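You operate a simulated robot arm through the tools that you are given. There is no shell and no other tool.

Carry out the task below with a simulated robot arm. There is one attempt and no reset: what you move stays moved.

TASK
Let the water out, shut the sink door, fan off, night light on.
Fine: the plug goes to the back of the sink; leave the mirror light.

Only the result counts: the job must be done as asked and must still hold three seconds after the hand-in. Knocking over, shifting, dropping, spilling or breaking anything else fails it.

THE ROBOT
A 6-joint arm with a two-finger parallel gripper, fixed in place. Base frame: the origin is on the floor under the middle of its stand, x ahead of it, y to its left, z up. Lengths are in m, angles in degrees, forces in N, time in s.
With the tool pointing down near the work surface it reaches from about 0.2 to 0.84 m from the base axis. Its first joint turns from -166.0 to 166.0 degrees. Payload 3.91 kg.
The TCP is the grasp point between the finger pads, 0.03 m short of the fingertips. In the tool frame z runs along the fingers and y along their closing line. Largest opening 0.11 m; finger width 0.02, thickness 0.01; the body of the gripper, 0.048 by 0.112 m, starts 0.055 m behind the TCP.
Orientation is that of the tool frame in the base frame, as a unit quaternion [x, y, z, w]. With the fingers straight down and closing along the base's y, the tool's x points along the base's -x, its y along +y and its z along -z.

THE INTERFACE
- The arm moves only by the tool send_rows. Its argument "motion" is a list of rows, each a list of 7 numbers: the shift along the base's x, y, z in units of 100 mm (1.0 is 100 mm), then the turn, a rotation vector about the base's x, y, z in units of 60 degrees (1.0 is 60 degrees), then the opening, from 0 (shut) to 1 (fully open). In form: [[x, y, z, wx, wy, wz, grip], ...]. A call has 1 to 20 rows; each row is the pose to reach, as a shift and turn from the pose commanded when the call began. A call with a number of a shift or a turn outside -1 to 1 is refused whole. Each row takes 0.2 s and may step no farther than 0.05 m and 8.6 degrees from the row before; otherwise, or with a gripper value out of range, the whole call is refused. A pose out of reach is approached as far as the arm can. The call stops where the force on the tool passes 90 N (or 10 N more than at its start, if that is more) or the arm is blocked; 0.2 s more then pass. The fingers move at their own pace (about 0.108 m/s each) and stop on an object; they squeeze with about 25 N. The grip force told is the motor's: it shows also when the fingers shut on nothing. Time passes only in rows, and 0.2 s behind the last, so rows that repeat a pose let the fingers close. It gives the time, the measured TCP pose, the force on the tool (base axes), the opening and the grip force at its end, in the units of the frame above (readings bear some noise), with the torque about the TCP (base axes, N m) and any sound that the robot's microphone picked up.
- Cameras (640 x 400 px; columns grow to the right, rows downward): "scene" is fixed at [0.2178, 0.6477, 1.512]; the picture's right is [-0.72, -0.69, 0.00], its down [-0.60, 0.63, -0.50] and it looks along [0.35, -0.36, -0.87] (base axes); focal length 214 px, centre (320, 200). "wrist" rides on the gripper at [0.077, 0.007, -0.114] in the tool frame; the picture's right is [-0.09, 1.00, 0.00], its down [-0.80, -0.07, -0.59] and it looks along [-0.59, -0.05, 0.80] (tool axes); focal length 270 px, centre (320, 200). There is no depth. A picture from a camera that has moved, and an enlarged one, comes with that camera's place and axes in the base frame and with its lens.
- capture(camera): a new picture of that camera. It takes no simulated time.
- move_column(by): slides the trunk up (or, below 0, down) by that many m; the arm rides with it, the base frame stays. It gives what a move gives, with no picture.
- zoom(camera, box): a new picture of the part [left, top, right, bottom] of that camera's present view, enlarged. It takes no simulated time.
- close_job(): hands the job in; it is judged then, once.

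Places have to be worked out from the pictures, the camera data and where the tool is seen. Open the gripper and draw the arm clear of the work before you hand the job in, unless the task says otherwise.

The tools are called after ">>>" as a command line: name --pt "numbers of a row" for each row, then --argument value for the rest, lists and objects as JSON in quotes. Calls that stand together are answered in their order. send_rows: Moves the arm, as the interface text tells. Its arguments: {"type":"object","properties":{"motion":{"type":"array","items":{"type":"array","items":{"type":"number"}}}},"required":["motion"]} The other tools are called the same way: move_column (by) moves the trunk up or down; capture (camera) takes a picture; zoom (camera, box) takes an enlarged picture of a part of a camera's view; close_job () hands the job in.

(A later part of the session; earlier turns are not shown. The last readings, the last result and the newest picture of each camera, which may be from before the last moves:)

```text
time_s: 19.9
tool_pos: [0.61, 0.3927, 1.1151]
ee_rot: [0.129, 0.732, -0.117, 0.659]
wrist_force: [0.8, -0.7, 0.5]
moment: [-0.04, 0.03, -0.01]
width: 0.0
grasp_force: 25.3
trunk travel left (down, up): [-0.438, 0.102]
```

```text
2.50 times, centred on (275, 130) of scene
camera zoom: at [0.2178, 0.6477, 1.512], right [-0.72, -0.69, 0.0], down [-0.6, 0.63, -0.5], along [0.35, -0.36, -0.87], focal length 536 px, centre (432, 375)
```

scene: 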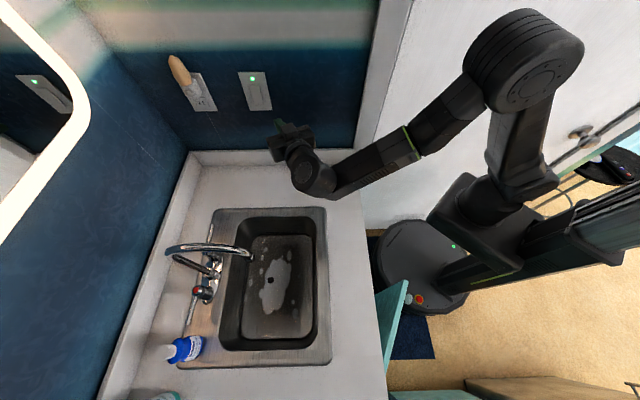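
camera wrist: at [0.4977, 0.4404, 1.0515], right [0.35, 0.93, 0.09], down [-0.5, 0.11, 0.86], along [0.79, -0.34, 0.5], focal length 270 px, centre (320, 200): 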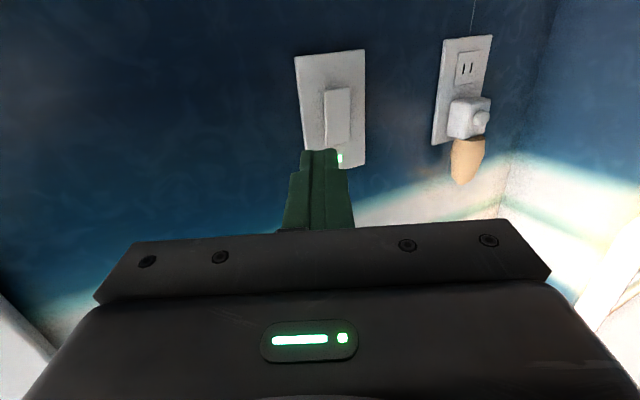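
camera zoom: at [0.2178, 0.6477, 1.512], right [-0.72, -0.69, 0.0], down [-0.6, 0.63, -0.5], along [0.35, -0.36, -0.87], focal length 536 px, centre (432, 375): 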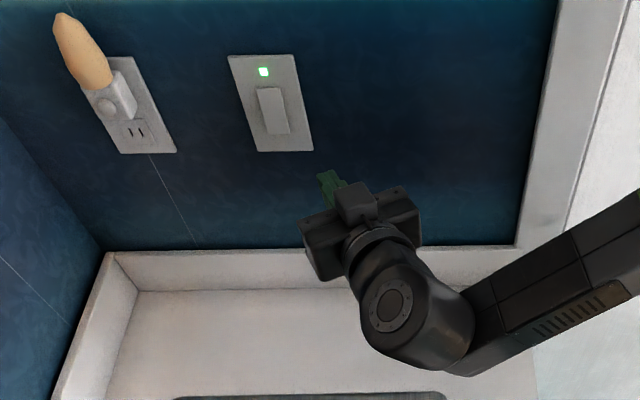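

The rocker centre refines to about (0.750, 0.358, 1.12). I move the tip to just in front of its lower half, then push along the wall normal in small steps.

>>> send_rows --pt "0.3 0.03 -0.03 0 0 0 0" --pt "0.6 0.05 -0.06 0 0 0 0" --pt "0.92 0.08 -0.07 0 0 0 0"

>>> send_rows --pt "0.07 -0.07 0 0 0 0 0" --pt "0.14 -0.14 0 0 0 0 0" --pt "0.18 -0.18 0 0 0 0 0" --pt "0.22 -0.22 0 0 0 0 0"

>>> capture --camera "wrist"

>>> zoom --camera "scene" --box '[220, 50, 330, 150]'

```text
time_s: 20.7
tool_pos: [0.7043, 0.4007, 1.1095]
ee_rot: [0.128, 0.732, -0.116, 0.659]
wrist_force: [-1.1, 0.9, 0.3]
moment: [0.04, -0.01, 0.0]
width: 0.0
grasp_force: 24.3
trunk travel left (down, up): [-0.438, 0.102]
```

```text
time_s: 21.7
tool_pos: [0.7241, 0.3791, 1.1093]
ee_rot: [0.129, 0.733, -0.116, 0.658]
wrist_force: [-0.5, 0.2, 0.0]
moment: [0.01, 0.0, 0.0]
width: 0.0
grasp_force: 25.2
trunk travel left (down, up): [-0.438, 0.102]
```

```text
taken
camera wrist: at [0.612, 0.4262, 1.045], right [0.35, 0.93, 0.09], down [-0.5, 0.11, 0.86], along [0.79, -0.34, 0.5], focal length 270 px, centre (320, 200)
```

wrist: 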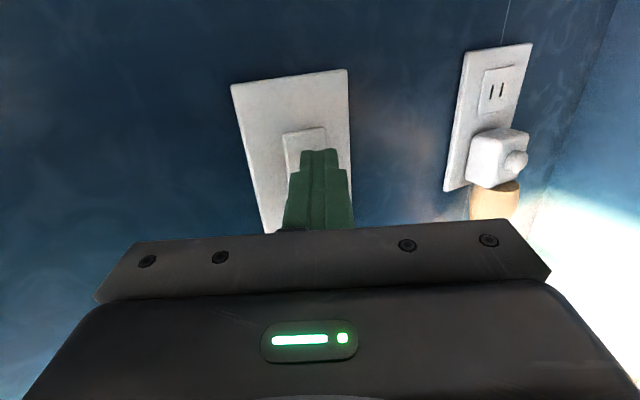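

```text
4.00 times, centred on (275, 100) of scene
camera zoom: at [0.2178, 0.6477, 1.512], right [-0.72, -0.69, 0.0], down [-0.6, 0.63, -0.5], along [0.35, -0.36, -0.87], focal length 858 px, centre (500, 600)
```

zoom: 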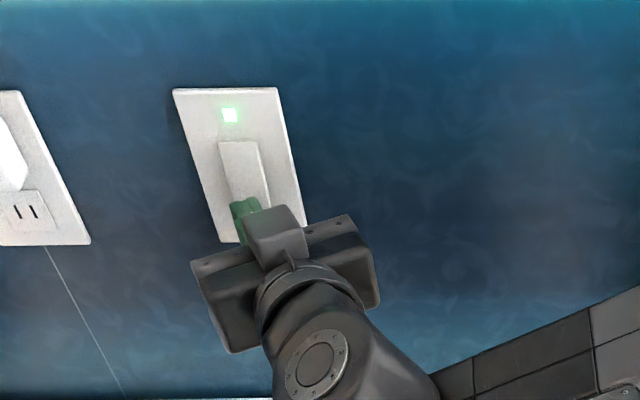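

There is no contact yet, and the tip is aligned with the rocker's lower half. I continue in small steps.

>>> send_rows --pt "0.03 -0.03 0 0 0 0 0" --pt "0.06 -0.06 0 0 0 0 0" --pt "0.09 -0.09 0 0 0 0 0"

>>> zoom --camera "scene" --box '[220, 50, 330, 150]'

```text
time_s: 22.5
tool_pos: [0.7327, 0.3719, 1.108]
ee_rot: [0.127, 0.732, -0.115, 0.659]
wrist_force: [-8.9, 6.9, -4.0]
moment: [0.04, 0.06, 0.05]
width: 0.0
grasp_force: 25.0
trunk travel left (down, up): [-0.438, 0.102]
heard: click
```

```text
4.00 times, centred on (275, 100) of scene
camera zoom: at [0.2178, 0.6477, 1.512], right [-0.72, -0.69, 0.0], down [-0.6, 0.63, -0.5], along [0.35, -0.36, -0.87], focal length 858 px, centre (500, 600)
```

zoom: 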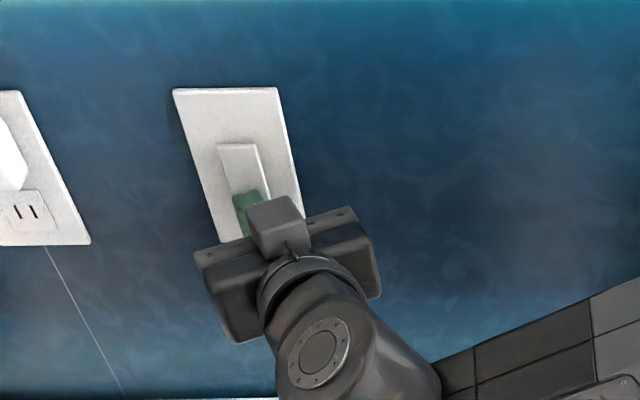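

A click was heard and the green LED went out. I back off along the wall normal and check that the mirror light stays lit.

>>> send_rows --pt "-0.15 0.15 0 0 0 0 0" --pt "-0.35 0.35 0 0 0 0 0" --pt "-0.6 0.5 0 0 0 0 0"

>>> capture --camera "scene"

>>> capture --camera "wrist"

```text
time_s: 23.3
tool_pos: [0.6733, 0.4196, 1.1091]
ee_rot: [0.129, 0.732, -0.117, 0.659]
wrist_force: [-0.1, 0.2, 0.1]
moment: [0.02, -0.02, -0.01]
width: 0.0001
grasp_force: 24.8
trunk travel left (down, up): [-0.438, 0.102]
```

```text
taken
```

scene: 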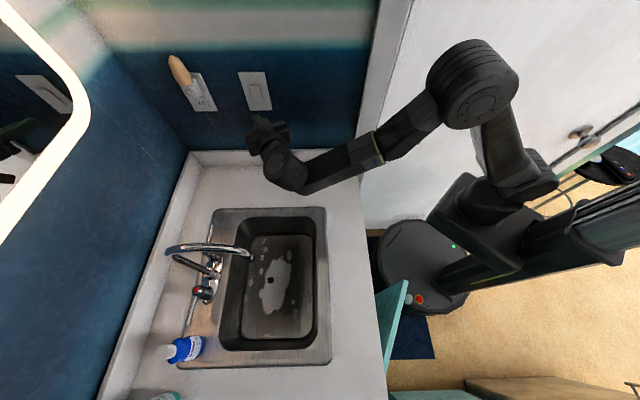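

```text
taken
camera wrist: at [0.5605, 0.467, 1.0463], right [0.35, 0.93, 0.09], down [-0.5, 0.11, 0.86], along [0.79, -0.34, 0.5], focal length 270 px, centre (320, 200)
```

wrist: 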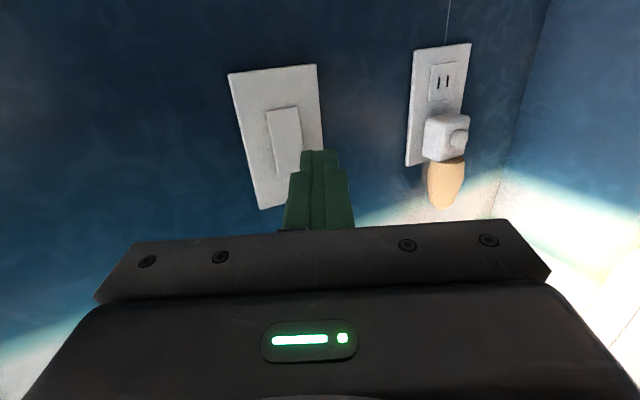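

The fan's LED is off and the mirror light is still on, so the rocker was the fan. Next is the night light, so I zoom in to locate its dome button more precisely.

>>> zoom --camera "wrist" --box '[400, 30, 500, 220]'

>>> zoom --camera "scene" --box '[160, 45, 220, 120]'

```text
2.11 times, centred on (450, 125) of wrist
camera zoom: at [0.5605, 0.467, 1.0463], right [0.35, 0.93, 0.09], down [-0.5, 0.11, 0.86], along [0.79, -0.34, 0.5], focal length 569 px, centre (46, 358)
```

zoom: 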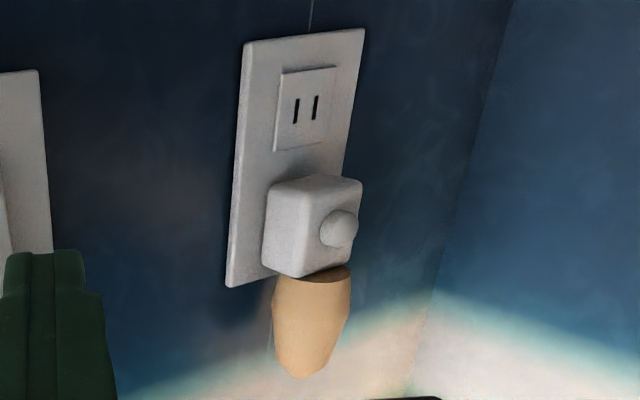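

```text
5.33 times, centred on (190, 82) of scene
camera zoom: at [0.2178, 0.6477, 1.512], right [-0.72, -0.69, 0.0], down [-0.6, 0.63, -0.5], along [0.35, -0.36, -0.87], focal length 1144 px, centre (1013, 827)
```

zoom: 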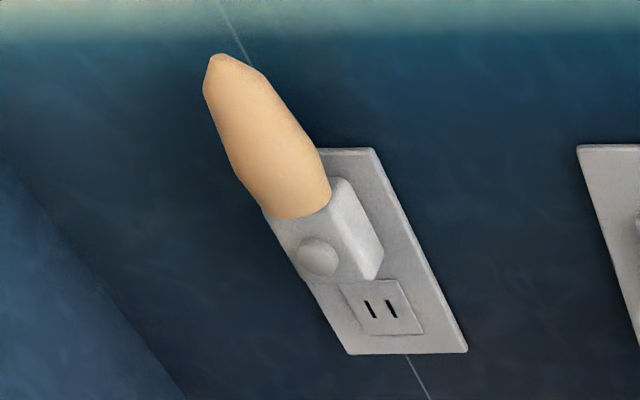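

The dome button triangulates to about (0.854, 0.499, 1.146). I turn the tool to point along +x and bring it in front of the button, keeping a few cm off the wall.

>>> send_rows --pt "0.15 0.2 0.1 0 0 0.111 0" --pt "0.3 0.4 0.2 0 0 0.222 0" --pt "0.5 0.6 0.3 0 0 0.333 0"

>>> send_rows --pt "0.25 0.25 0.03 0 0 0 0" --pt "0.5 0.5 0.06 0 0 0 0" --pt "0.66 0.62 0.08 0 0 0 0"

>>> capture --camera "wrist"

>>> zoom --camera "scene" --box '[150, 40, 330, 200]'

```text
time_s: 24.1
tool_pos: [0.7245, 0.4805, 1.1393]
ee_rot: [-0.001, 0.744, 0.001, 0.669]
wrist_force: [0.2, 0.3, -0.2]
moment: [-0.01, 0.01, 0.0]
width: 0.0001
grasp_force: 24.8
trunk travel left (down, up): [-0.438, 0.102]
```

```text
time_s: 24.9
tool_pos: [0.7915, 0.5422, 1.1447]
ee_rot: [-0.001, 0.744, 0.0, 0.669]
wrist_force: [-0.3, -0.2, 0.3]
moment: [0.04, -0.01, 0.02]
width: 0.0001
grasp_force: 25.2
trunk travel left (down, up): [-0.438, 0.102]
```

```text
taken
camera wrist: at [0.6681, 0.5492, 1.0818], right [0.01, 1.0, 0.09], down [-0.51, -0.07, 0.86], along [0.86, -0.05, 0.5], focal length 270 px, centre (320, 200)
```

wrist: 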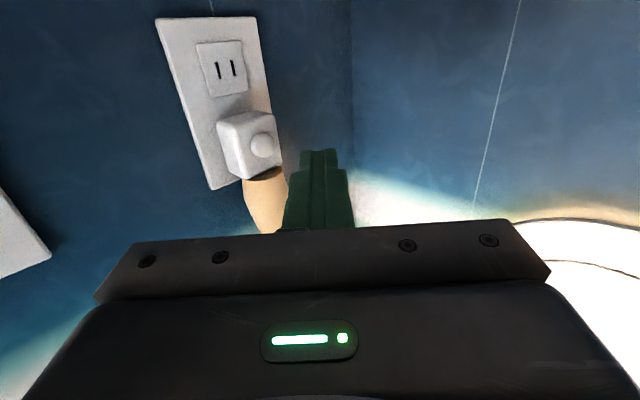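

```text
2.50 times, centred on (240, 120) of scene
camera zoom: at [0.2178, 0.6477, 1.512], right [-0.72, -0.69, 0.0], down [-0.6, 0.63, -0.5], along [0.35, -0.36, -0.87], focal length 536 px, centre (520, 400)
```

zoom: 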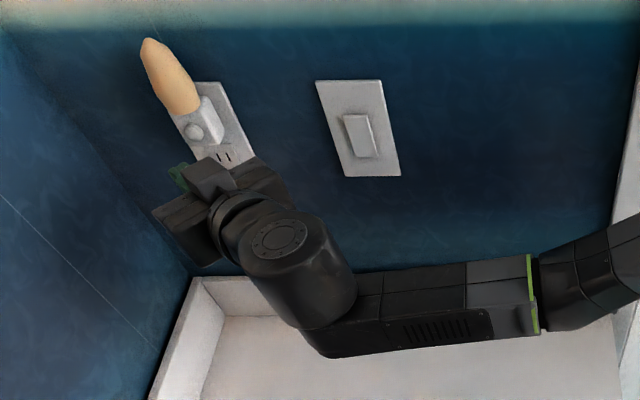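

The button reads about (0.854, 0.500, 1.144), and the tip sits directly in front of it at (0.821, 0.542, 1.142). I push along the wall normal (-v) in small steps.

>>> send_rows --pt "0.1 -0.1 0.02 0 0 0 0" --pt "0.2 -0.2 0.03 0 0 0 0" --pt "0.28 -0.28 0.03 0 0 0 0"

>>> send_rows --pt "0.025 -0.025 0 0 0 0 0" --pt "0.05 -0.05 0 0 0 0 0" --pt "0.075 -0.075 0 0 0 0 0"

>>> zoom --camera "scene" --box '[150, 40, 250, 130]'

>>> capture --camera "wrist"

```text
time_s: 25.7
tool_pos: [0.817, 0.5131, 1.1495]
ee_rot: [-0.001, 0.744, 0.001, 0.668]
wrist_force: [-0.1, 0.3, 0.1]
moment: [-0.02, -0.01, 0.02]
width: 0.0
grasp_force: 25.0
trunk travel left (down, up): [-0.438, 0.102]
```

```text
time_s: 26.5
tool_pos: [0.8246, 0.5062, 1.1493]
ee_rot: [0.0, 0.744, -0.001, 0.669]
wrist_force: [-0.2, 0.2, 0.6]
moment: [0.0, 0.02, -0.01]
width: 0.0002
grasp_force: 25.5
trunk travel left (down, up): [-0.438, 0.102]
```

```text
4.44 times, centred on (200, 85) of scene
camera zoom: at [0.2178, 0.6477, 1.512], right [-0.72, -0.69, 0.0], down [-0.6, 0.63, -0.5], along [0.35, -0.36, -0.87], focal length 953 px, centre (853, 711)
```

zoom: 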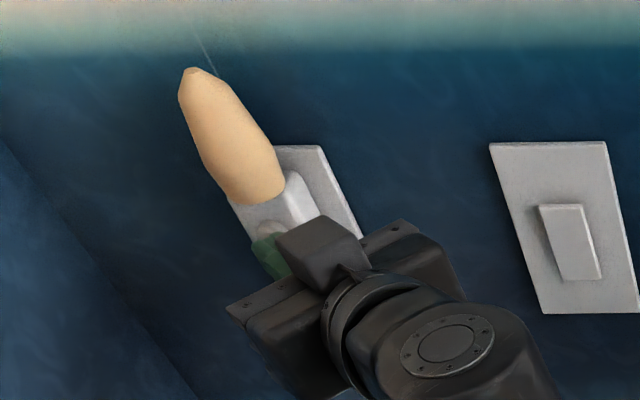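

```text
taken
camera wrist: at [0.7018, 0.5137, 1.0854], right [0.01, 1.0, 0.09], down [-0.51, -0.07, 0.86], along [0.86, -0.05, 0.5], focal length 270 px, centre (320, 200)
```

wrist: 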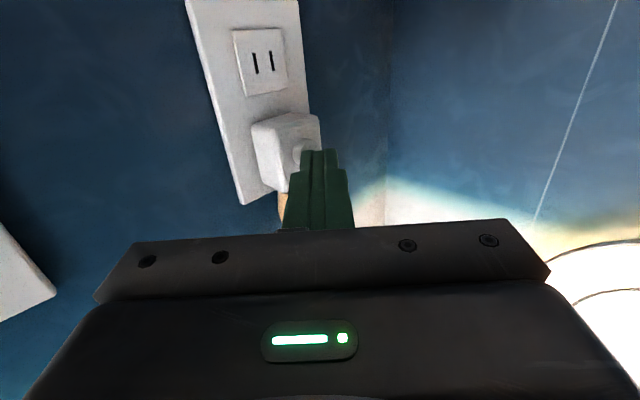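

I'm very close but not touching yet. I zoom closer on the tip and button before pushing further.

>>> zoom --camera "scene" --box '[175, 75, 225, 110]'

>>> zoom --camera "wrist" --box '[240, 90, 380, 210]'

```text
11.43 times, centred on (200, 92) of scene
camera zoom: at [0.2178, 0.6477, 1.512], right [-0.72, -0.69, 0.0], down [-0.6, 0.63, -0.5], along [0.35, -0.36, -0.87], focal length 2451 px, centre (1691, 1429)
```

zoom: 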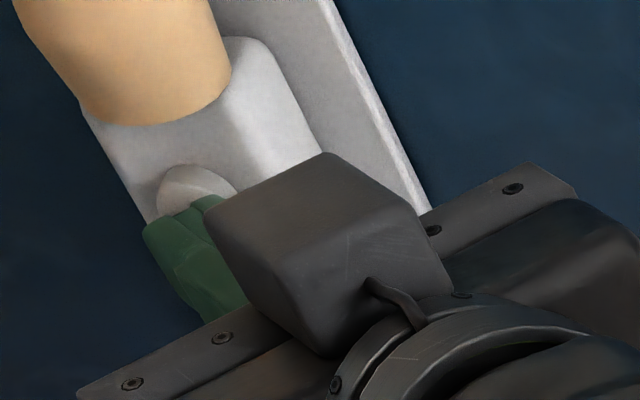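

```text
3.33 times, centred on (310, 150) of wrist
camera zoom: at [0.7018, 0.5137, 1.0854], right [0.01, 1.0, 0.09], down [-0.51, -0.07, 0.86], along [0.86, -0.05, 0.5], focal length 901 px, centre (353, 367)
```

zoom: 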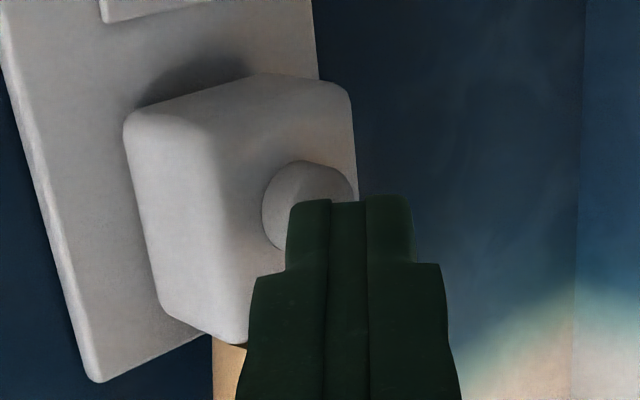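

The tip overlaps the dome and is just short of contact. I keep pushing in about 3 mm steps, slightly lower, to centre on it.

>>> send_rows --pt "0.02 -0.02 -0.03 0 0 0 0" --pt "0.04 -0.04 -0.03 0 0 0 0" --pt "0.06 -0.06 -0.03 0 0 0 0"

>>> zoom --camera "scene" --box '[150, 40, 250, 130]'

```text
time_s: 27.3
tool_pos: [0.8293, 0.5021, 1.1452]
ee_rot: [-0.001, 0.743, 0.0, 0.669]
wrist_force: [-3.6, 2.5, -1.3]
moment: [0.02, 0.05, 0.03]
width: 0.0
grasp_force: 25.1
trunk travel left (down, up): [-0.438, 0.102]
heard: click
```

```text
4.44 times, centred on (200, 85) of scene
camera zoom: at [0.2178, 0.6477, 1.512], right [-0.72, -0.69, 0.0], down [-0.6, 0.63, -0.5], along [0.35, -0.36, -0.87], focal length 953 px, centre (853, 711)
```

zoom: 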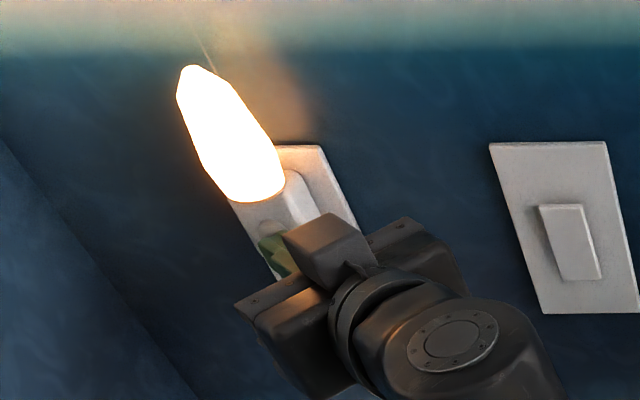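

A click was heard and the night light is on. I retreat along the wall normal and then away from the wall.

>>> send_rows --pt "-0.1 0.1 0 0 0 0 0" --pt "-0.3 0.3 0 0 0 0 0" --pt "-0.55 0.35 0 0 0 0 0" --pt "-0.9 0.35 0 0 0 0 0"

>>> send_rows --pt "-0.3 -0.2 0 0 0 0 0" --pt "-0.6 -0.4 0 0 0 0 0" --pt "-0.9 -0.6 0 0 0 0 0"

>>> capture --camera "scene"

```text
time_s: 28.3
tool_pos: [0.7395, 0.5371, 1.1448]
ee_rot: [-0.001, 0.744, 0.001, 0.668]
wrist_force: [0.5, 0.1, 0.3]
moment: [-0.02, 0.01, 0.01]
width: 0.0
grasp_force: 24.7
trunk travel left (down, up): [-0.438, 0.102]
```

```text
time_s: 29.1
tool_pos: [0.6524, 0.4745, 1.1471]
ee_rot: [0.0, 0.743, 0.0, 0.669]
wrist_force: [-0.5, 0.2, 0.5]
moment: [0.03, 0.0, 0.03]
width: 0.0
grasp_force: 24.9
trunk travel left (down, up): [-0.438, 0.102]
```

```text
taken
```

scene: 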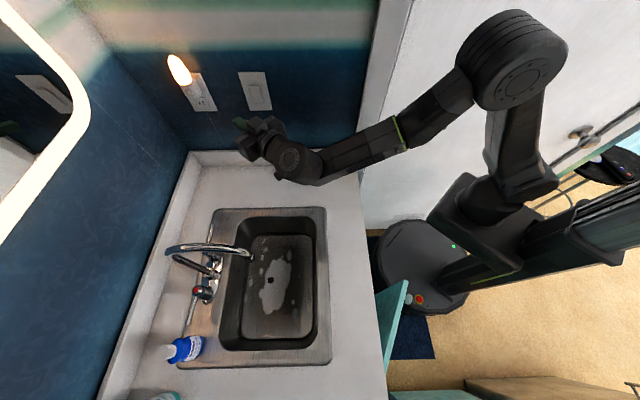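

The night light is lit, the fan LED is off and the mirror is still lit. Now for the plug. I bring the tool to a nearly vertical attitude (15° outward tilt, facing the mirror) in front of the sink, clear of the spout.

>>> send_rows --pt "-0.25 0 0 0 0.14 0 0" --pt "-0.5 0 0 0 0.28 0 0" --pt "-0.75 0 0 0 0.42 0 0" --pt "-1.0 0 0 0 0.56 0 0"

>>> send_rows --pt "-0.2 0 0 0 0.118 0 0.2" --pt "-0.4 0 0 0 0.236 0 0.4" --pt "-0.6 0 0 0 0.354 0 0.6" --pt "-0.8 0 0 0 0.472 0 0.6" --pt "-1.0 0 0 0 0.59 0 0.6"

>>> send_rows --pt "-0.15 0 -0.1 0 0 0.125 0.6" --pt "-0.3 0 -0.2 0 0 0.25 0.6" --pt "-0.45 0.1 -0.3 0 0 0.375 0.6" --pt "-0.6 0.15 -0.4 0 0 0.5 0.6" --pt "-0.75 0.2 -0.5 0 0 0.625 0.6" --pt "-0.9 0.25 -0.6 0 0 0.75 0.6"

>>> capture --camera "wrist"

>>> capture --camera "scene"

```text
time_s: 30.1
tool_pos: [0.5517, 0.475, 1.144]
ee_rot: [0.0, 0.906, 0.0, 0.424]
wrist_force: [-0.3, 0.0, -0.2]
moment: [-0.03, 0.01, -0.05]
width: 0.0003
grasp_force: 25.3
trunk travel left (down, up): [-0.438, 0.102]
```

```text
time_s: 31.3
tool_pos: [0.4508, 0.4746, 1.145]
ee_rot: [0.0, 0.992, 0.0, 0.129]
wrist_force: [-0.4, -0.7, 0.7]
moment: [0.04, -0.03, -0.01]
width: 0.0658
grasp_force: 0.0
trunk travel left (down, up): [-0.438, 0.102]
```

```text
time_s: 32.7
tool_pos: [0.3603, 0.5009, 1.0849]
ee_rot: [-0.381, 0.915, 0.05, 0.12]
wrist_force: [0.0, 0.5, 0.0]
moment: [0.0, 0.01, 0.01]
width: 0.0662
grasp_force: 0.1
trunk travel left (down, up): [-0.438, 0.102]
```

```text
taken
camera wrist: at [0.2817, 0.4323, 1.1769], right [-0.65, 0.76, 0.02], down [0.49, 0.39, 0.78], along [0.59, 0.52, -0.62], focal length 270 px, centre (320, 200)
```

wrist: 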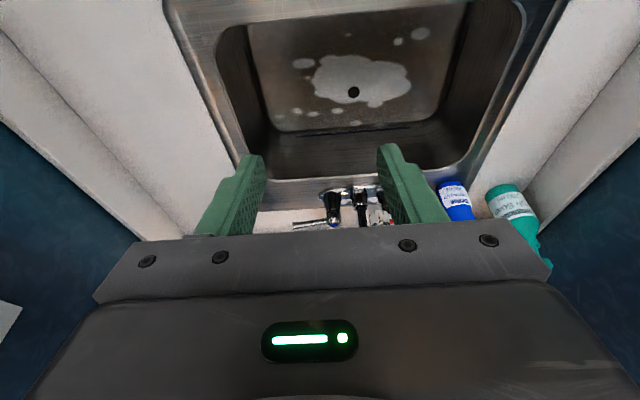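

```text
taken
```

scene: 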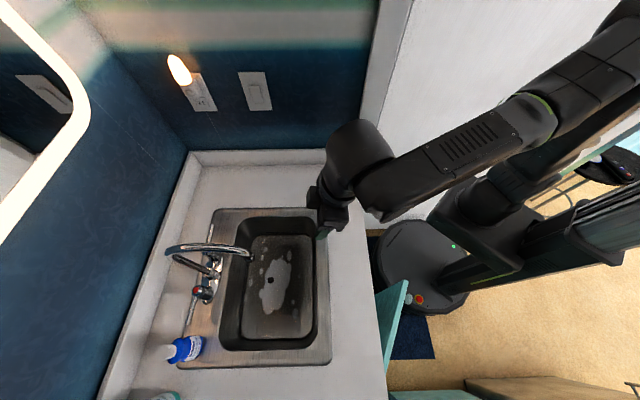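

The tool is in its tilted attitude in front of the sink. I check the gripper's shape, especially the camera housing, before entering the bowl.

>>> zoom --camera "scene" --box '[290, 110, 430, 260]'

>>> zoom --camera "wrist" --box '[180, 0, 560, 240]'

```text
2.67 times, centred on (360, 185) of scene
camera zoom: at [0.2178, 0.6477, 1.512], right [-0.72, -0.69, 0.0], down [-0.6, 0.63, -0.5], along [0.35, -0.36, -0.87], focal length 572 px, centre (213, 240)
```

zoom: 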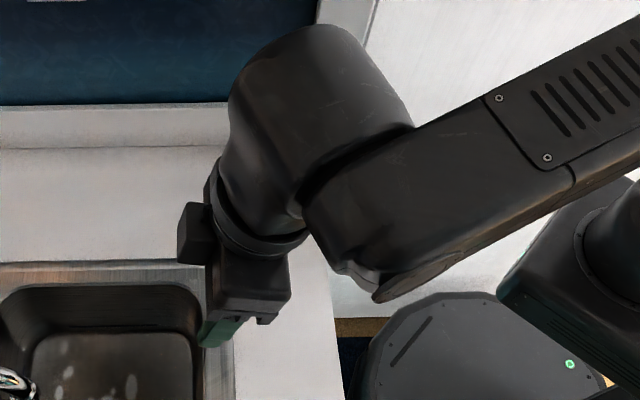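

```text
1.67 times, centred on (370, 120) of wrist
camera zoom: at [0.2817, 0.4323, 1.1769], right [-0.65, 0.76, 0.02], down [0.49, 0.39, 0.78], along [0.59, 0.52, -0.62], focal length 450 px, centre (237, 333)
```

zoom: 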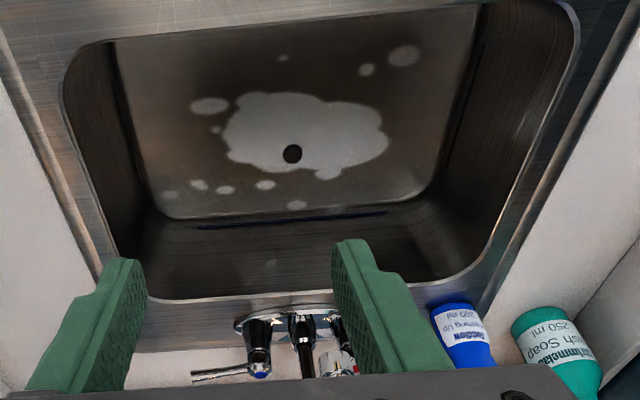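

The gripper has an extra block on its front side, and the wrist cylinder reaches about 0.25 m behind the TCP. With a 20° tilt, everything clears both the spout and the bowl's front wall. I lower the trunk back by 0.1 m and move to the first waypoint above the bowl.

>>> move_column --by -0.1

>>> send_rows --pt "-0.05 0.24 -0.2 0.03 -0.03 0 0.6" --pt "-0.1 0.48 -0.4 0.059 -0.059 0 0.6" --pt "-0.15 0.72 -0.57 0.059 -0.059 0 0.6"

>>> capture --camera "wrist"

>>> capture --camera "scene"

```text
time_s: 34.1
tool_pos: [0.3603, 0.5014, 0.9863]
ee_rot: [-0.38, 0.916, 0.049, 0.119]
wrist_force: [0.3, 0.3, 0.8]
moment: [0.0, -0.01, -0.02]
width: 0.0659
grasp_force: 0.1
trunk travel left (down, up): [-0.338, 0.202]
```

```text
time_s: 34.9
tool_pos: [0.3451, 0.5744, 0.9293]
ee_rot: [-0.377, 0.91, 0.067, 0.16]
wrist_force: [-0.4, 0.7, 0.2]
moment: [0.0, 0.02, 0.0]
width: 0.0659
grasp_force: 0.0
trunk travel left (down, up): [-0.338, 0.202]
```

```text
taken
camera wrist: at [0.2614, 0.4998, 1.0113], right [-0.65, 0.76, 0.03], down [0.44, 0.34, 0.83], along [0.62, 0.55, -0.55], focal length 270 px, centre (320, 200)
```

wrist: 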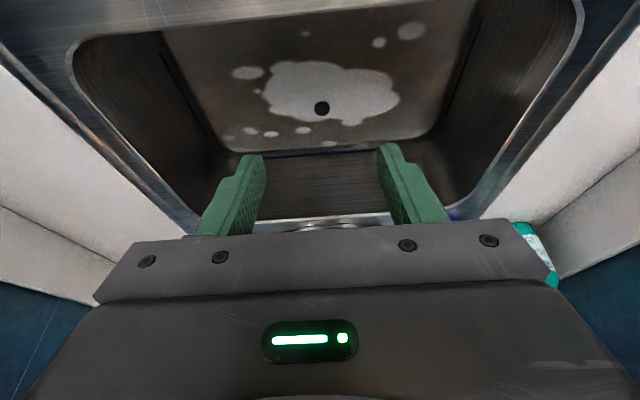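

```text
taken
```

scene: 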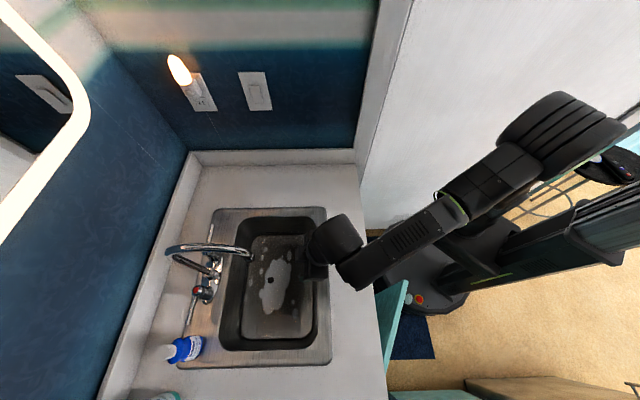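

The plug is centred between the fingers (v≈0.16). I descend along the planned diagonal, keeping the wrist in front of the spout.

>>> send_rows --pt "0.12 0.12 -0.32 0 0 0 0.6" --pt "0.24 0.24 -0.64 0 0 0 0.6" --pt "0.354 0.354 -0.96 0 0 0 0.6"

>>> send_rows --pt "0.177 0.177 -0.35 0 0 0 0.6" --pt "0.332 0.332 -0.64 0 0 0 0.6" --pt "0.474 0.474 -0.84 0 0 0 0.6"

>>> capture --camera "wrist"

>>> capture --camera "scene"

```text
time_s: 35.7
tool_pos: [0.3833, 0.6084, 0.8324]
ee_rot: [-0.377, 0.91, 0.066, 0.16]
wrist_force: [-0.9, -0.2, -0.5]
moment: [0.01, -0.01, 0.04]
width: 0.066
grasp_force: 0.1
trunk travel left (down, up): [-0.338, 0.202]
```

```text
time_s: 36.5
tool_pos: [0.4308, 0.6542, 0.748]
ee_rot: [-0.378, 0.909, 0.066, 0.16]
wrist_force: [0.1, 0.9, -0.2]
moment: [0.01, -0.01, 0.0]
width: 0.0659
grasp_force: 0.0
trunk travel left (down, up): [-0.338, 0.202]
```

```text
taken
camera wrist: at [0.3463, 0.5808, 0.8302], right [-0.65, 0.76, 0.03], down [0.44, 0.34, 0.83], along [0.62, 0.55, -0.55], focal length 270 px, centre (320, 200)
```

wrist: 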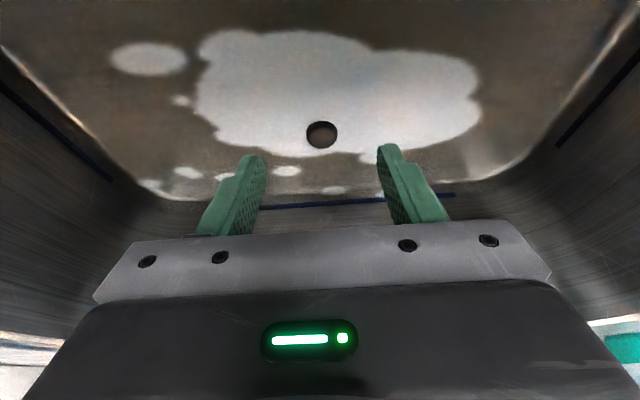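

```text
taken
```

scene: 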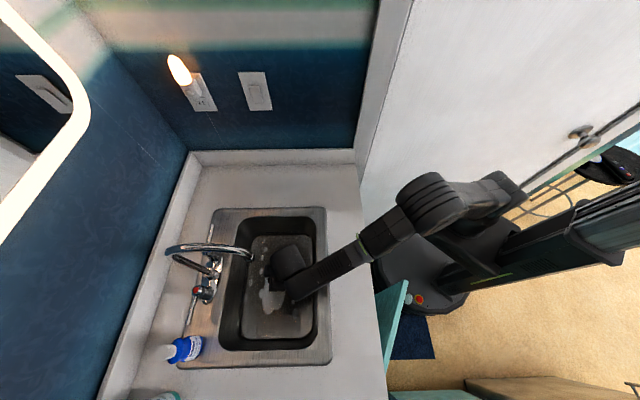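

The hand is inside the bowl and free of contact. I zoom in on the knob to see its height above the floor and check alignment.

>>> zoom --camera "wrist" --box '[220, 90, 430, 230]'

>>> zoom --camera "wrist" --box '[290, 105, 355, 160]'

>>> zoom --camera "scene" --box '[225, 225, 345, 315]'

```text
2.86 times, centred on (325, 160) of wrist
camera zoom: at [0.3463, 0.5808, 0.8302], right [-0.65, 0.76, 0.03], down [0.44, 0.34, 0.83], along [0.62, 0.55, -0.55], focal length 772 px, centre (306, 314)
```

zoom: 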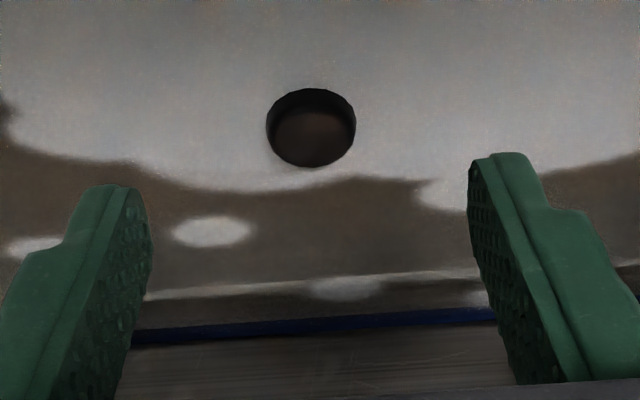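

```text
7.27 times, centred on (322, 132) of wrist
camera zoom: at [0.3463, 0.5808, 0.8302], right [-0.65, 0.76, 0.03], down [0.44, 0.34, 0.83], along [0.62, 0.55, -0.55], focal length 1966 px, centre (302, 691)
```

zoom: 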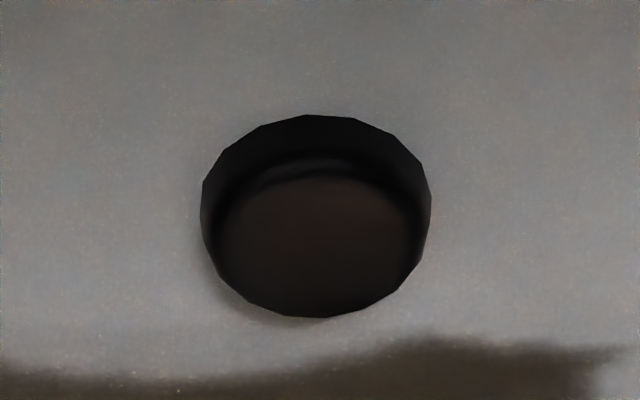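

```text
4.44 times, centred on (285, 270) of scene
camera zoom: at [0.2178, 0.6477, 1.512], right [-0.72, -0.69, 0.0], down [-0.6, 0.63, -0.5], along [0.35, -0.36, -0.87], focal length 953 px, centre (476, -111)
```

zoom: 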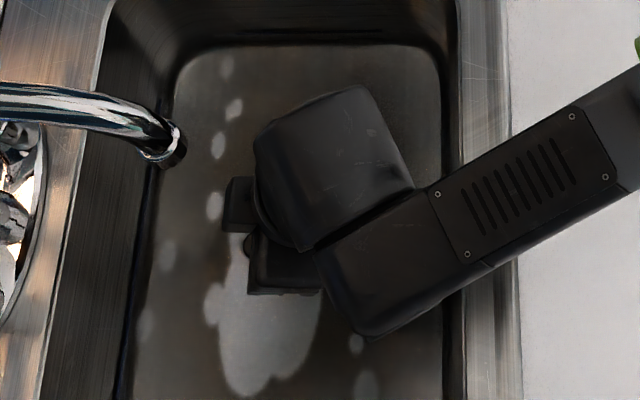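

The knob is 22.5 mm wide, showing 5 mm above the surface, and lies midway between the fingertips. I lower the tips around it slowly, watching for contact.

>>> send_rows --pt "0.04 0.07 -0.12 0 0 0 0.6" --pt "0.07 0.11 -0.24 0 0 0 0.6" --pt "0.074 0.117 -0.36 0 0 0 0.6" --pt "0.074 0.117 -0.48 0 0 0 0.6"

>>> capture --camera "wrist"

>>> zoom --camera "scene" --box '[225, 225, 345, 315]'

```text
time_s: 37.5
tool_pos: [0.4361, 0.6676, 0.7014]
ee_rot: [-0.377, 0.91, 0.066, 0.159]
wrist_force: [-0.5, -0.5, -0.1]
moment: [0.02, 0.02, 0.0]
width: 0.066
grasp_force: 0.0
trunk travel left (down, up): [-0.338, 0.202]
```

```text
taken
camera wrist: at [0.3524, 0.5934, 0.7832], right [-0.65, 0.76, 0.03], down [0.44, 0.34, 0.83], along [0.62, 0.55, -0.55], focal length 270 px, centre (320, 200)
```

wrist: 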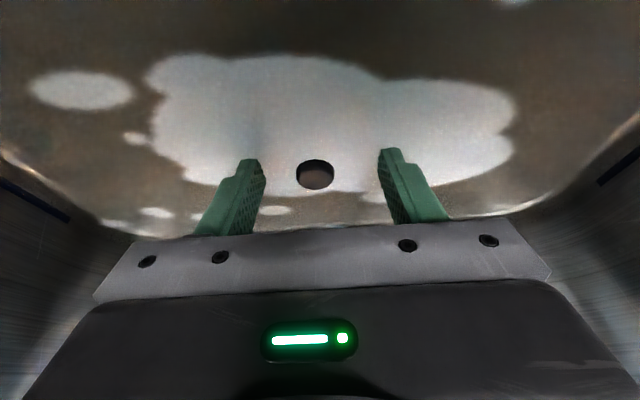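

```text
4.44 times, centred on (285, 270) of scene
camera zoom: at [0.2178, 0.6477, 1.512], right [-0.72, -0.69, 0.0], down [-0.6, 0.63, -0.5], along [0.35, -0.36, -0.87], focal length 953 px, centre (476, -111)
```

zoom: 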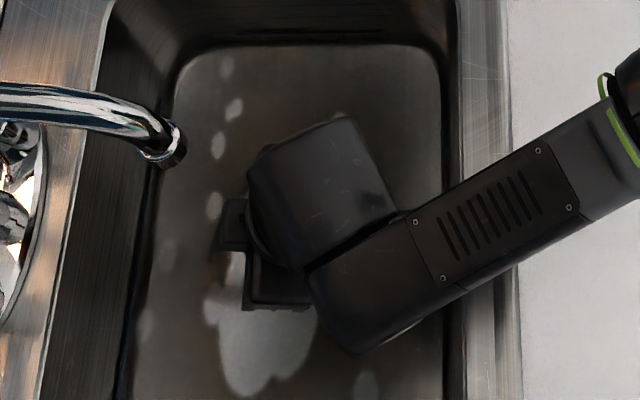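

No contact yet. I zoom in to check the tips against the knob.

>>> zoom --camera "wrist" --box '[220, 120, 430, 240]'

```text
3.05 times, centred on (325, 180) of wrist
camera zoom: at [0.3524, 0.5934, 0.7832], right [-0.65, 0.76, 0.03], down [0.44, 0.34, 0.83], along [0.62, 0.55, -0.55], focal length 824 px, centre (305, 261)
```

zoom: 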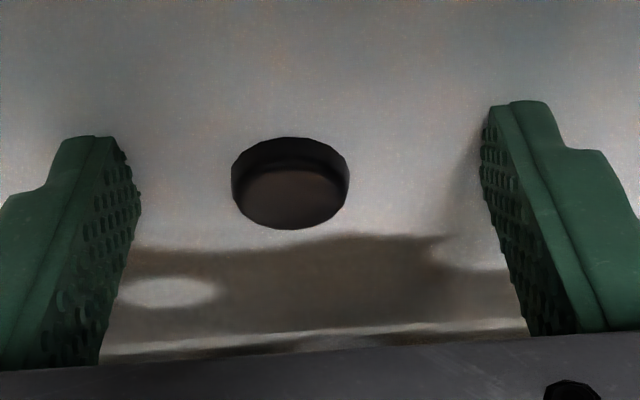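

The knob top is at z≈0.686 and the tips are already 13 mm below it without contact, so the surface really is water. I go 6 mm lower and close on the knob.

>>> send_rows --pt "0.0 0.0 -0.03 0 0 0 0.6" --pt "0.0 0.0 -0.06 0 0 0 0.6"

>>> send_rows --pt "0 0 0 0 0 0 0.4" --pt "0 0 0 0 0 0 0.2" --pt "0 0 0 0 0 0 0.1" --pt "0 0 0 0 0 0 0.1"

>>> zoom --camera "wrist" --box '[220, 120, 430, 240]'

```text
time_s: 38.1
tool_pos: [0.4366, 0.6677, 0.6991]
ee_rot: [-0.378, 0.909, 0.069, 0.162]
wrist_force: [-0.9, -1.5, 20.5]
moment: [0.2, 0.2, -0.01]
width: 0.0659
grasp_force: 0.0
trunk travel left (down, up): [-0.338, 0.202]
```

```text
time_s: 39.1
tool_pos: [0.4358, 0.6662, 0.6944]
ee_rot: [-0.378, 0.91, 0.066, 0.159]
wrist_force: [0.7, -1.0, -0.7]
moment: [-0.03, -0.02, 0.01]
width: 0.0224
grasp_force: 25.3
trunk travel left (down, up): [-0.338, 0.202]
```

```text
3.05 times, centred on (325, 180) of wrist
camera zoom: at [0.3524, 0.5927, 0.7763], right [-0.65, 0.76, 0.03], down [0.44, 0.34, 0.83], along [0.62, 0.55, -0.56], focal length 824 px, centre (305, 261)
```

zoom: 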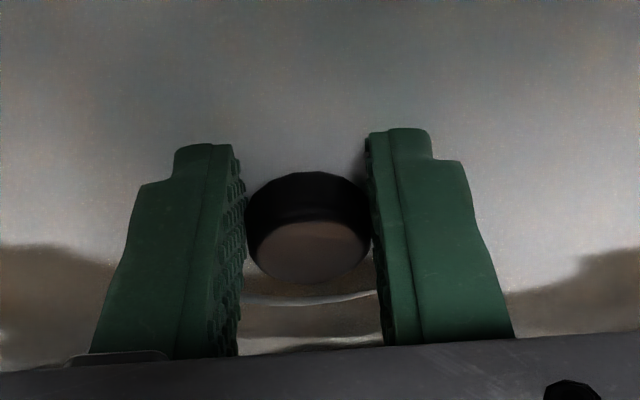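

The fingers are holding something 22.4 mm wide with 25 N, so I have the knob. I lift straight up slowly and watch the forces.

>>> send_rows --pt "0 0 0.03 0 0 0 0" --pt "0 0 0.08 0 0 0 0" --pt "0 0 0.14 0 0 0 0" --pt "0 0 0.2 0 0 0 0"

>>> zoom --camera "wrist" --box '[180, 80, 470, 250]'

>>> zoom --camera "scene" --box '[205, 225, 345, 345]'

```text
time_s: 40.1
tool_pos: [0.4354, 0.6669, 0.7154]
ee_rot: [-0.378, 0.909, 0.066, 0.16]
wrist_force: [-0.6, -0.4, -1.0]
moment: [0.0, 0.0, 0.0]
width: 0.0222
grasp_force: 25.2
trunk travel left (down, up): [-0.338, 0.202]
```

```text
2.21 times, centred on (325, 165) of wrist
camera zoom: at [0.3515, 0.5937, 0.7968], right [-0.65, 0.76, 0.03], down [0.44, 0.34, 0.83], along [0.62, 0.55, -0.55], focal length 596 px, centre (309, 277)
```

zoom: 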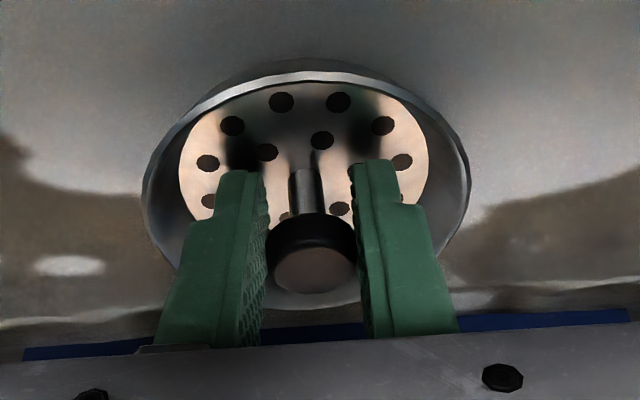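

```text
3.33 times, centred on (275, 285) of scene
camera zoom: at [0.2178, 0.6477, 1.512], right [-0.72, -0.69, 0.0], down [-0.6, 0.63, -0.5], along [0.35, -0.36, -0.87], focal length 715 px, centre (470, -83)
```

zoom: 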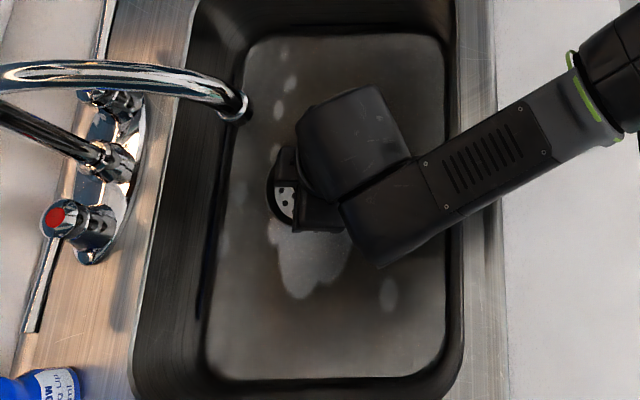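

It is a basket strainer with a post and knob, about 9 cm wide, and it is coming up with no load. I lift a little more vertically so the basket clears the drain hole, then back out diagonally.

>>> send_rows --pt "0 0 0.06 0 0 0 0" --pt "0 0 0.12 0 0 0 0" --pt "-0.02 -0.02 0.18 0 0 0 0" --pt "-0.05 -0.05 0.24 0 0 0 0"

>>> capture --camera "wrist"

>>> zoom --camera "scene" --box '[205, 225, 345, 345]'

```text
time_s: 41.1
tool_pos: [0.4316, 0.6632, 0.7388]
ee_rot: [-0.377, 0.91, 0.066, 0.16]
wrist_force: [0.4, 1.4, -0.8]
moment: [0.0, -0.05, 0.01]
width: 0.0222
grasp_force: 25.3
trunk travel left (down, up): [-0.338, 0.202]
```

```text
taken
camera wrist: at [0.3463, 0.5889, 0.8208], right [-0.65, 0.76, 0.03], down [0.44, 0.34, 0.83], along [0.62, 0.55, -0.55], focal length 270 px, centre (320, 200)
```

wrist: 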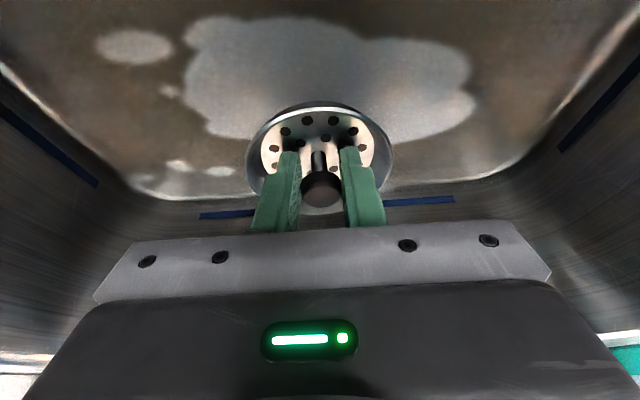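

```text
3.33 times, centred on (275, 285) of scene
camera zoom: at [0.2178, 0.6477, 1.512], right [-0.72, -0.69, 0.0], down [-0.6, 0.63, -0.5], along [0.35, -0.36, -0.87], focal length 715 px, centre (470, -83)
```

zoom: 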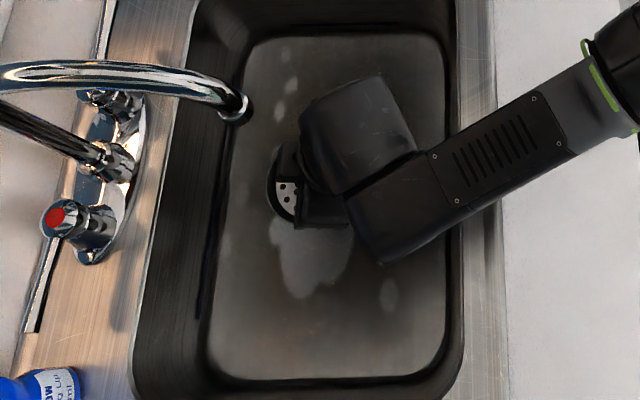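

The strainer is clearly in the hand and above the surface. I continue backing out along the reverse of the entry path.

>>> send_rows --pt "-0.053 -0.053 0.104 0 0 0 0" --pt "-0.194 -0.194 0.304 0 0 0 0" --pt "-0.27 -0.27 0.45 0 0 0 0" --pt "-0.35 -0.35 0.594 0 0 0 0" --pt "-0.4 -0.4 0.75 0 0 0 0" --pt "-0.456 -0.456 0.894 0 0 0 0"

>>> send_rows --pt "-0.05 -0.05 0.25 0 0 0 0" --pt "-0.1 -0.1 0.5 0 0 0 0" --pt "-0.15 -0.15 0.75 0 0 0 0" --pt "-0.2 -0.2 1.0 0 0 0 0"

>>> capture --camera "wrist"

>>> capture --camera "scene"

```text
time_s: 42.5
tool_pos: [0.3859, 0.6154, 0.8278]
ee_rot: [-0.379, 0.909, 0.065, 0.159]
wrist_force: [-0.5, 0.0, 0.4]
moment: [0.0, 0.0, 0.01]
width: 0.022
grasp_force: 25.1
trunk travel left (down, up): [-0.338, 0.202]
```

```text
time_s: 43.5
tool_pos: [0.3658, 0.5969, 0.9284]
ee_rot: [-0.378, 0.91, 0.067, 0.16]
wrist_force: [0.9, -0.2, -0.6]
moment: [-0.02, 0.06, 0.01]
width: 0.0223
grasp_force: 24.7
trunk travel left (down, up): [-0.338, 0.202]
```

```text
taken
camera wrist: at [0.2812, 0.5227, 1.0106], right [-0.65, 0.76, 0.03], down [0.44, 0.34, 0.83], along [0.62, 0.55, -0.55], focal length 270 px, centre (320, 200)
```

wrist: 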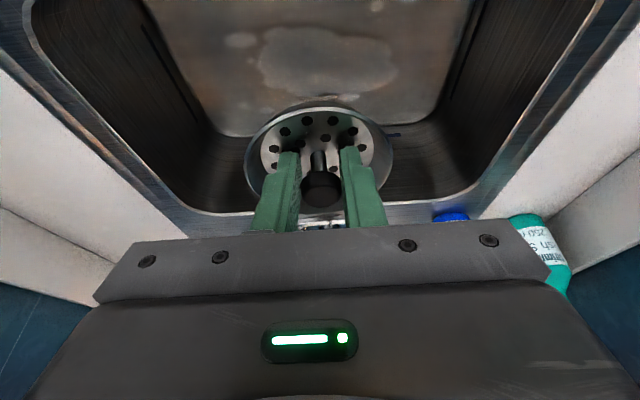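

```text
taken
```

scene: 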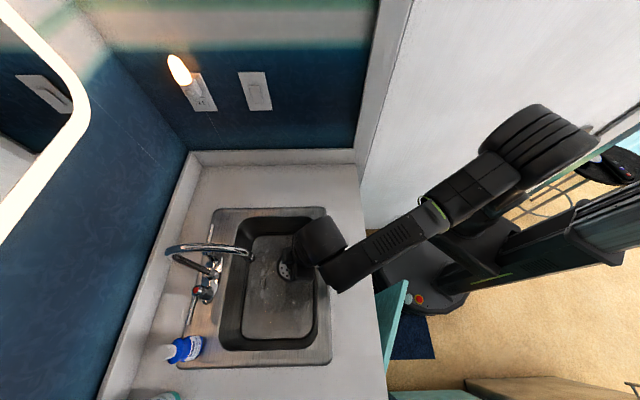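

The foam is fading, so the water is running out and the strainer is securely held. I zoom in to see the strainer's shape from the side.

>>> zoom --camera "scene" --box '[230, 210, 350, 310]'

>>> zoom --camera "wrist" --box '[220, 80, 420, 230]'

```text
4.00 times, centred on (290, 260) of scene
camera zoom: at [0.2178, 0.6477, 1.512], right [-0.72, -0.69, 0.0], down [-0.6, 0.63, -0.5], along [0.35, -0.36, -0.87], focal length 858 px, centre (440, -40)
```

zoom: 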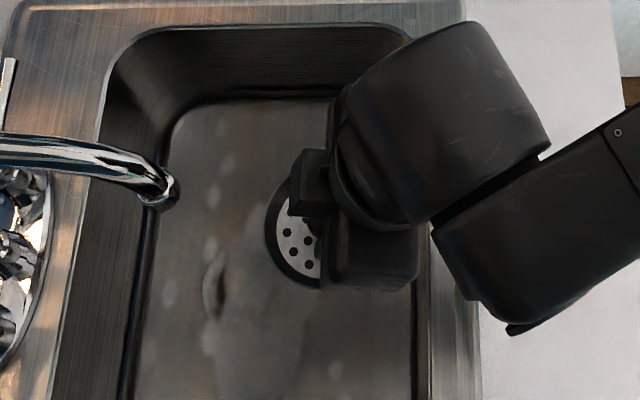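

```text
2.67 times, centred on (320, 155) of wrist
camera zoom: at [0.2812, 0.5227, 1.0106], right [-0.65, 0.76, 0.03], down [0.44, 0.34, 0.83], along [0.62, 0.55, -0.55], focal length 721 px, centre (320, 320)
```

zoom: 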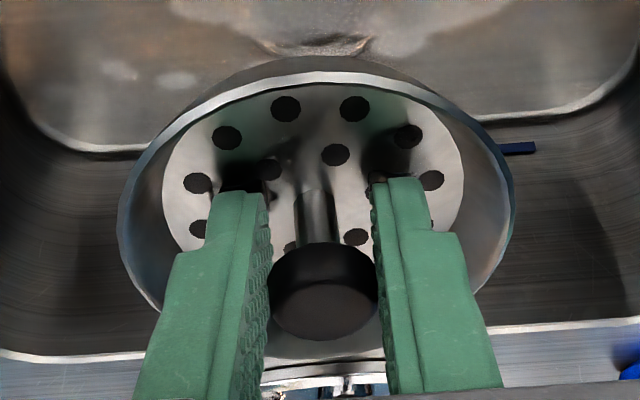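

The strainer is a shallow dish: rim about 9.3 cm, perforated floor roughly level with my fingertips, knob top 2 cm above. The free corner of the sink's back ledge is u≈0.89–0.99, v≈-0.07–0.03, right of the cold lever. First I slide sideways, in front of the spout, to v≈-0.045.

>>> send_rows --pt "0.18 -0.18 0.05 0 0 0 0" --pt "0.37 -0.37 0.1 0 0 0 0" --pt "0.55 -0.55 0.15 0 0 0 0" --pt "0.735 -0.735 0.2 0 0 0 0"

>>> send_rows --pt "0.18 -0.18 0 0 0 0 0" --pt "0.37 -0.37 0 0 0 0 0" --pt "0.55 -0.55 0 0 0 0 0" --pt "0.735 -0.735 0 0 0 0 0"

>>> move_column --by 0.2

>>> capture --camera "wrist"

>>> capture --camera "scene"

```text
time_s: 44.5
tool_pos: [0.4405, 0.5245, 0.949]
ee_rot: [-0.378, 0.909, 0.067, 0.159]
wrist_force: [-0.5, 0.7, -0.8]
moment: [0.05, -0.03, 0.01]
width: 0.0223
grasp_force: 25.0
trunk travel left (down, up): [-0.338, 0.202]
```

```text
time_s: 45.5
tool_pos: [0.5127, 0.4506, 0.9469]
ee_rot: [-0.377, 0.91, 0.066, 0.16]
wrist_force: [0.2, -0.5, -0.5]
moment: [0.0, 0.0, 0.01]
width: 0.022
grasp_force: 25.2
trunk travel left (down, up): [-0.338, 0.202]
```

```text
time_s: 47.6
tool_pos: [0.5121, 0.4507, 1.1472]
ee_rot: [-0.377, 0.91, 0.067, 0.159]
wrist_force: [0.8, 1.0, -0.6]
moment: [0.03, 0.02, -0.01]
width: 0.022
grasp_force: 25.4
trunk travel left (down, up): [-0.538, 0.002]
```

```text
taken
camera wrist: at [0.4291, 0.3765, 1.2293], right [-0.65, 0.76, 0.03], down [0.44, 0.34, 0.83], along [0.62, 0.55, -0.55], focal length 270 px, centre (320, 200)
```

wrist: 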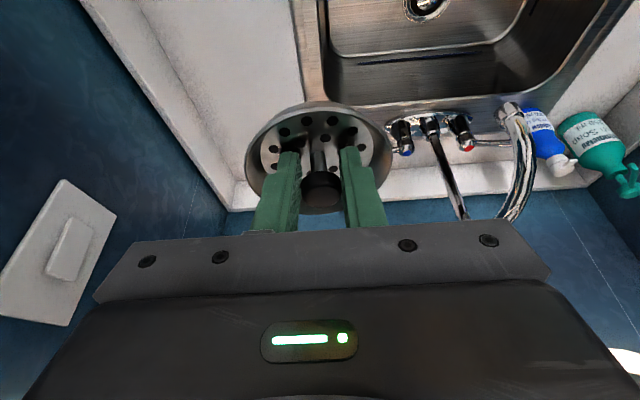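

```text
taken
```

scene: 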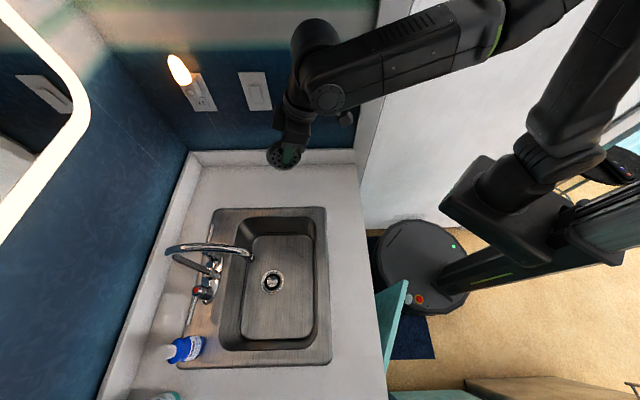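

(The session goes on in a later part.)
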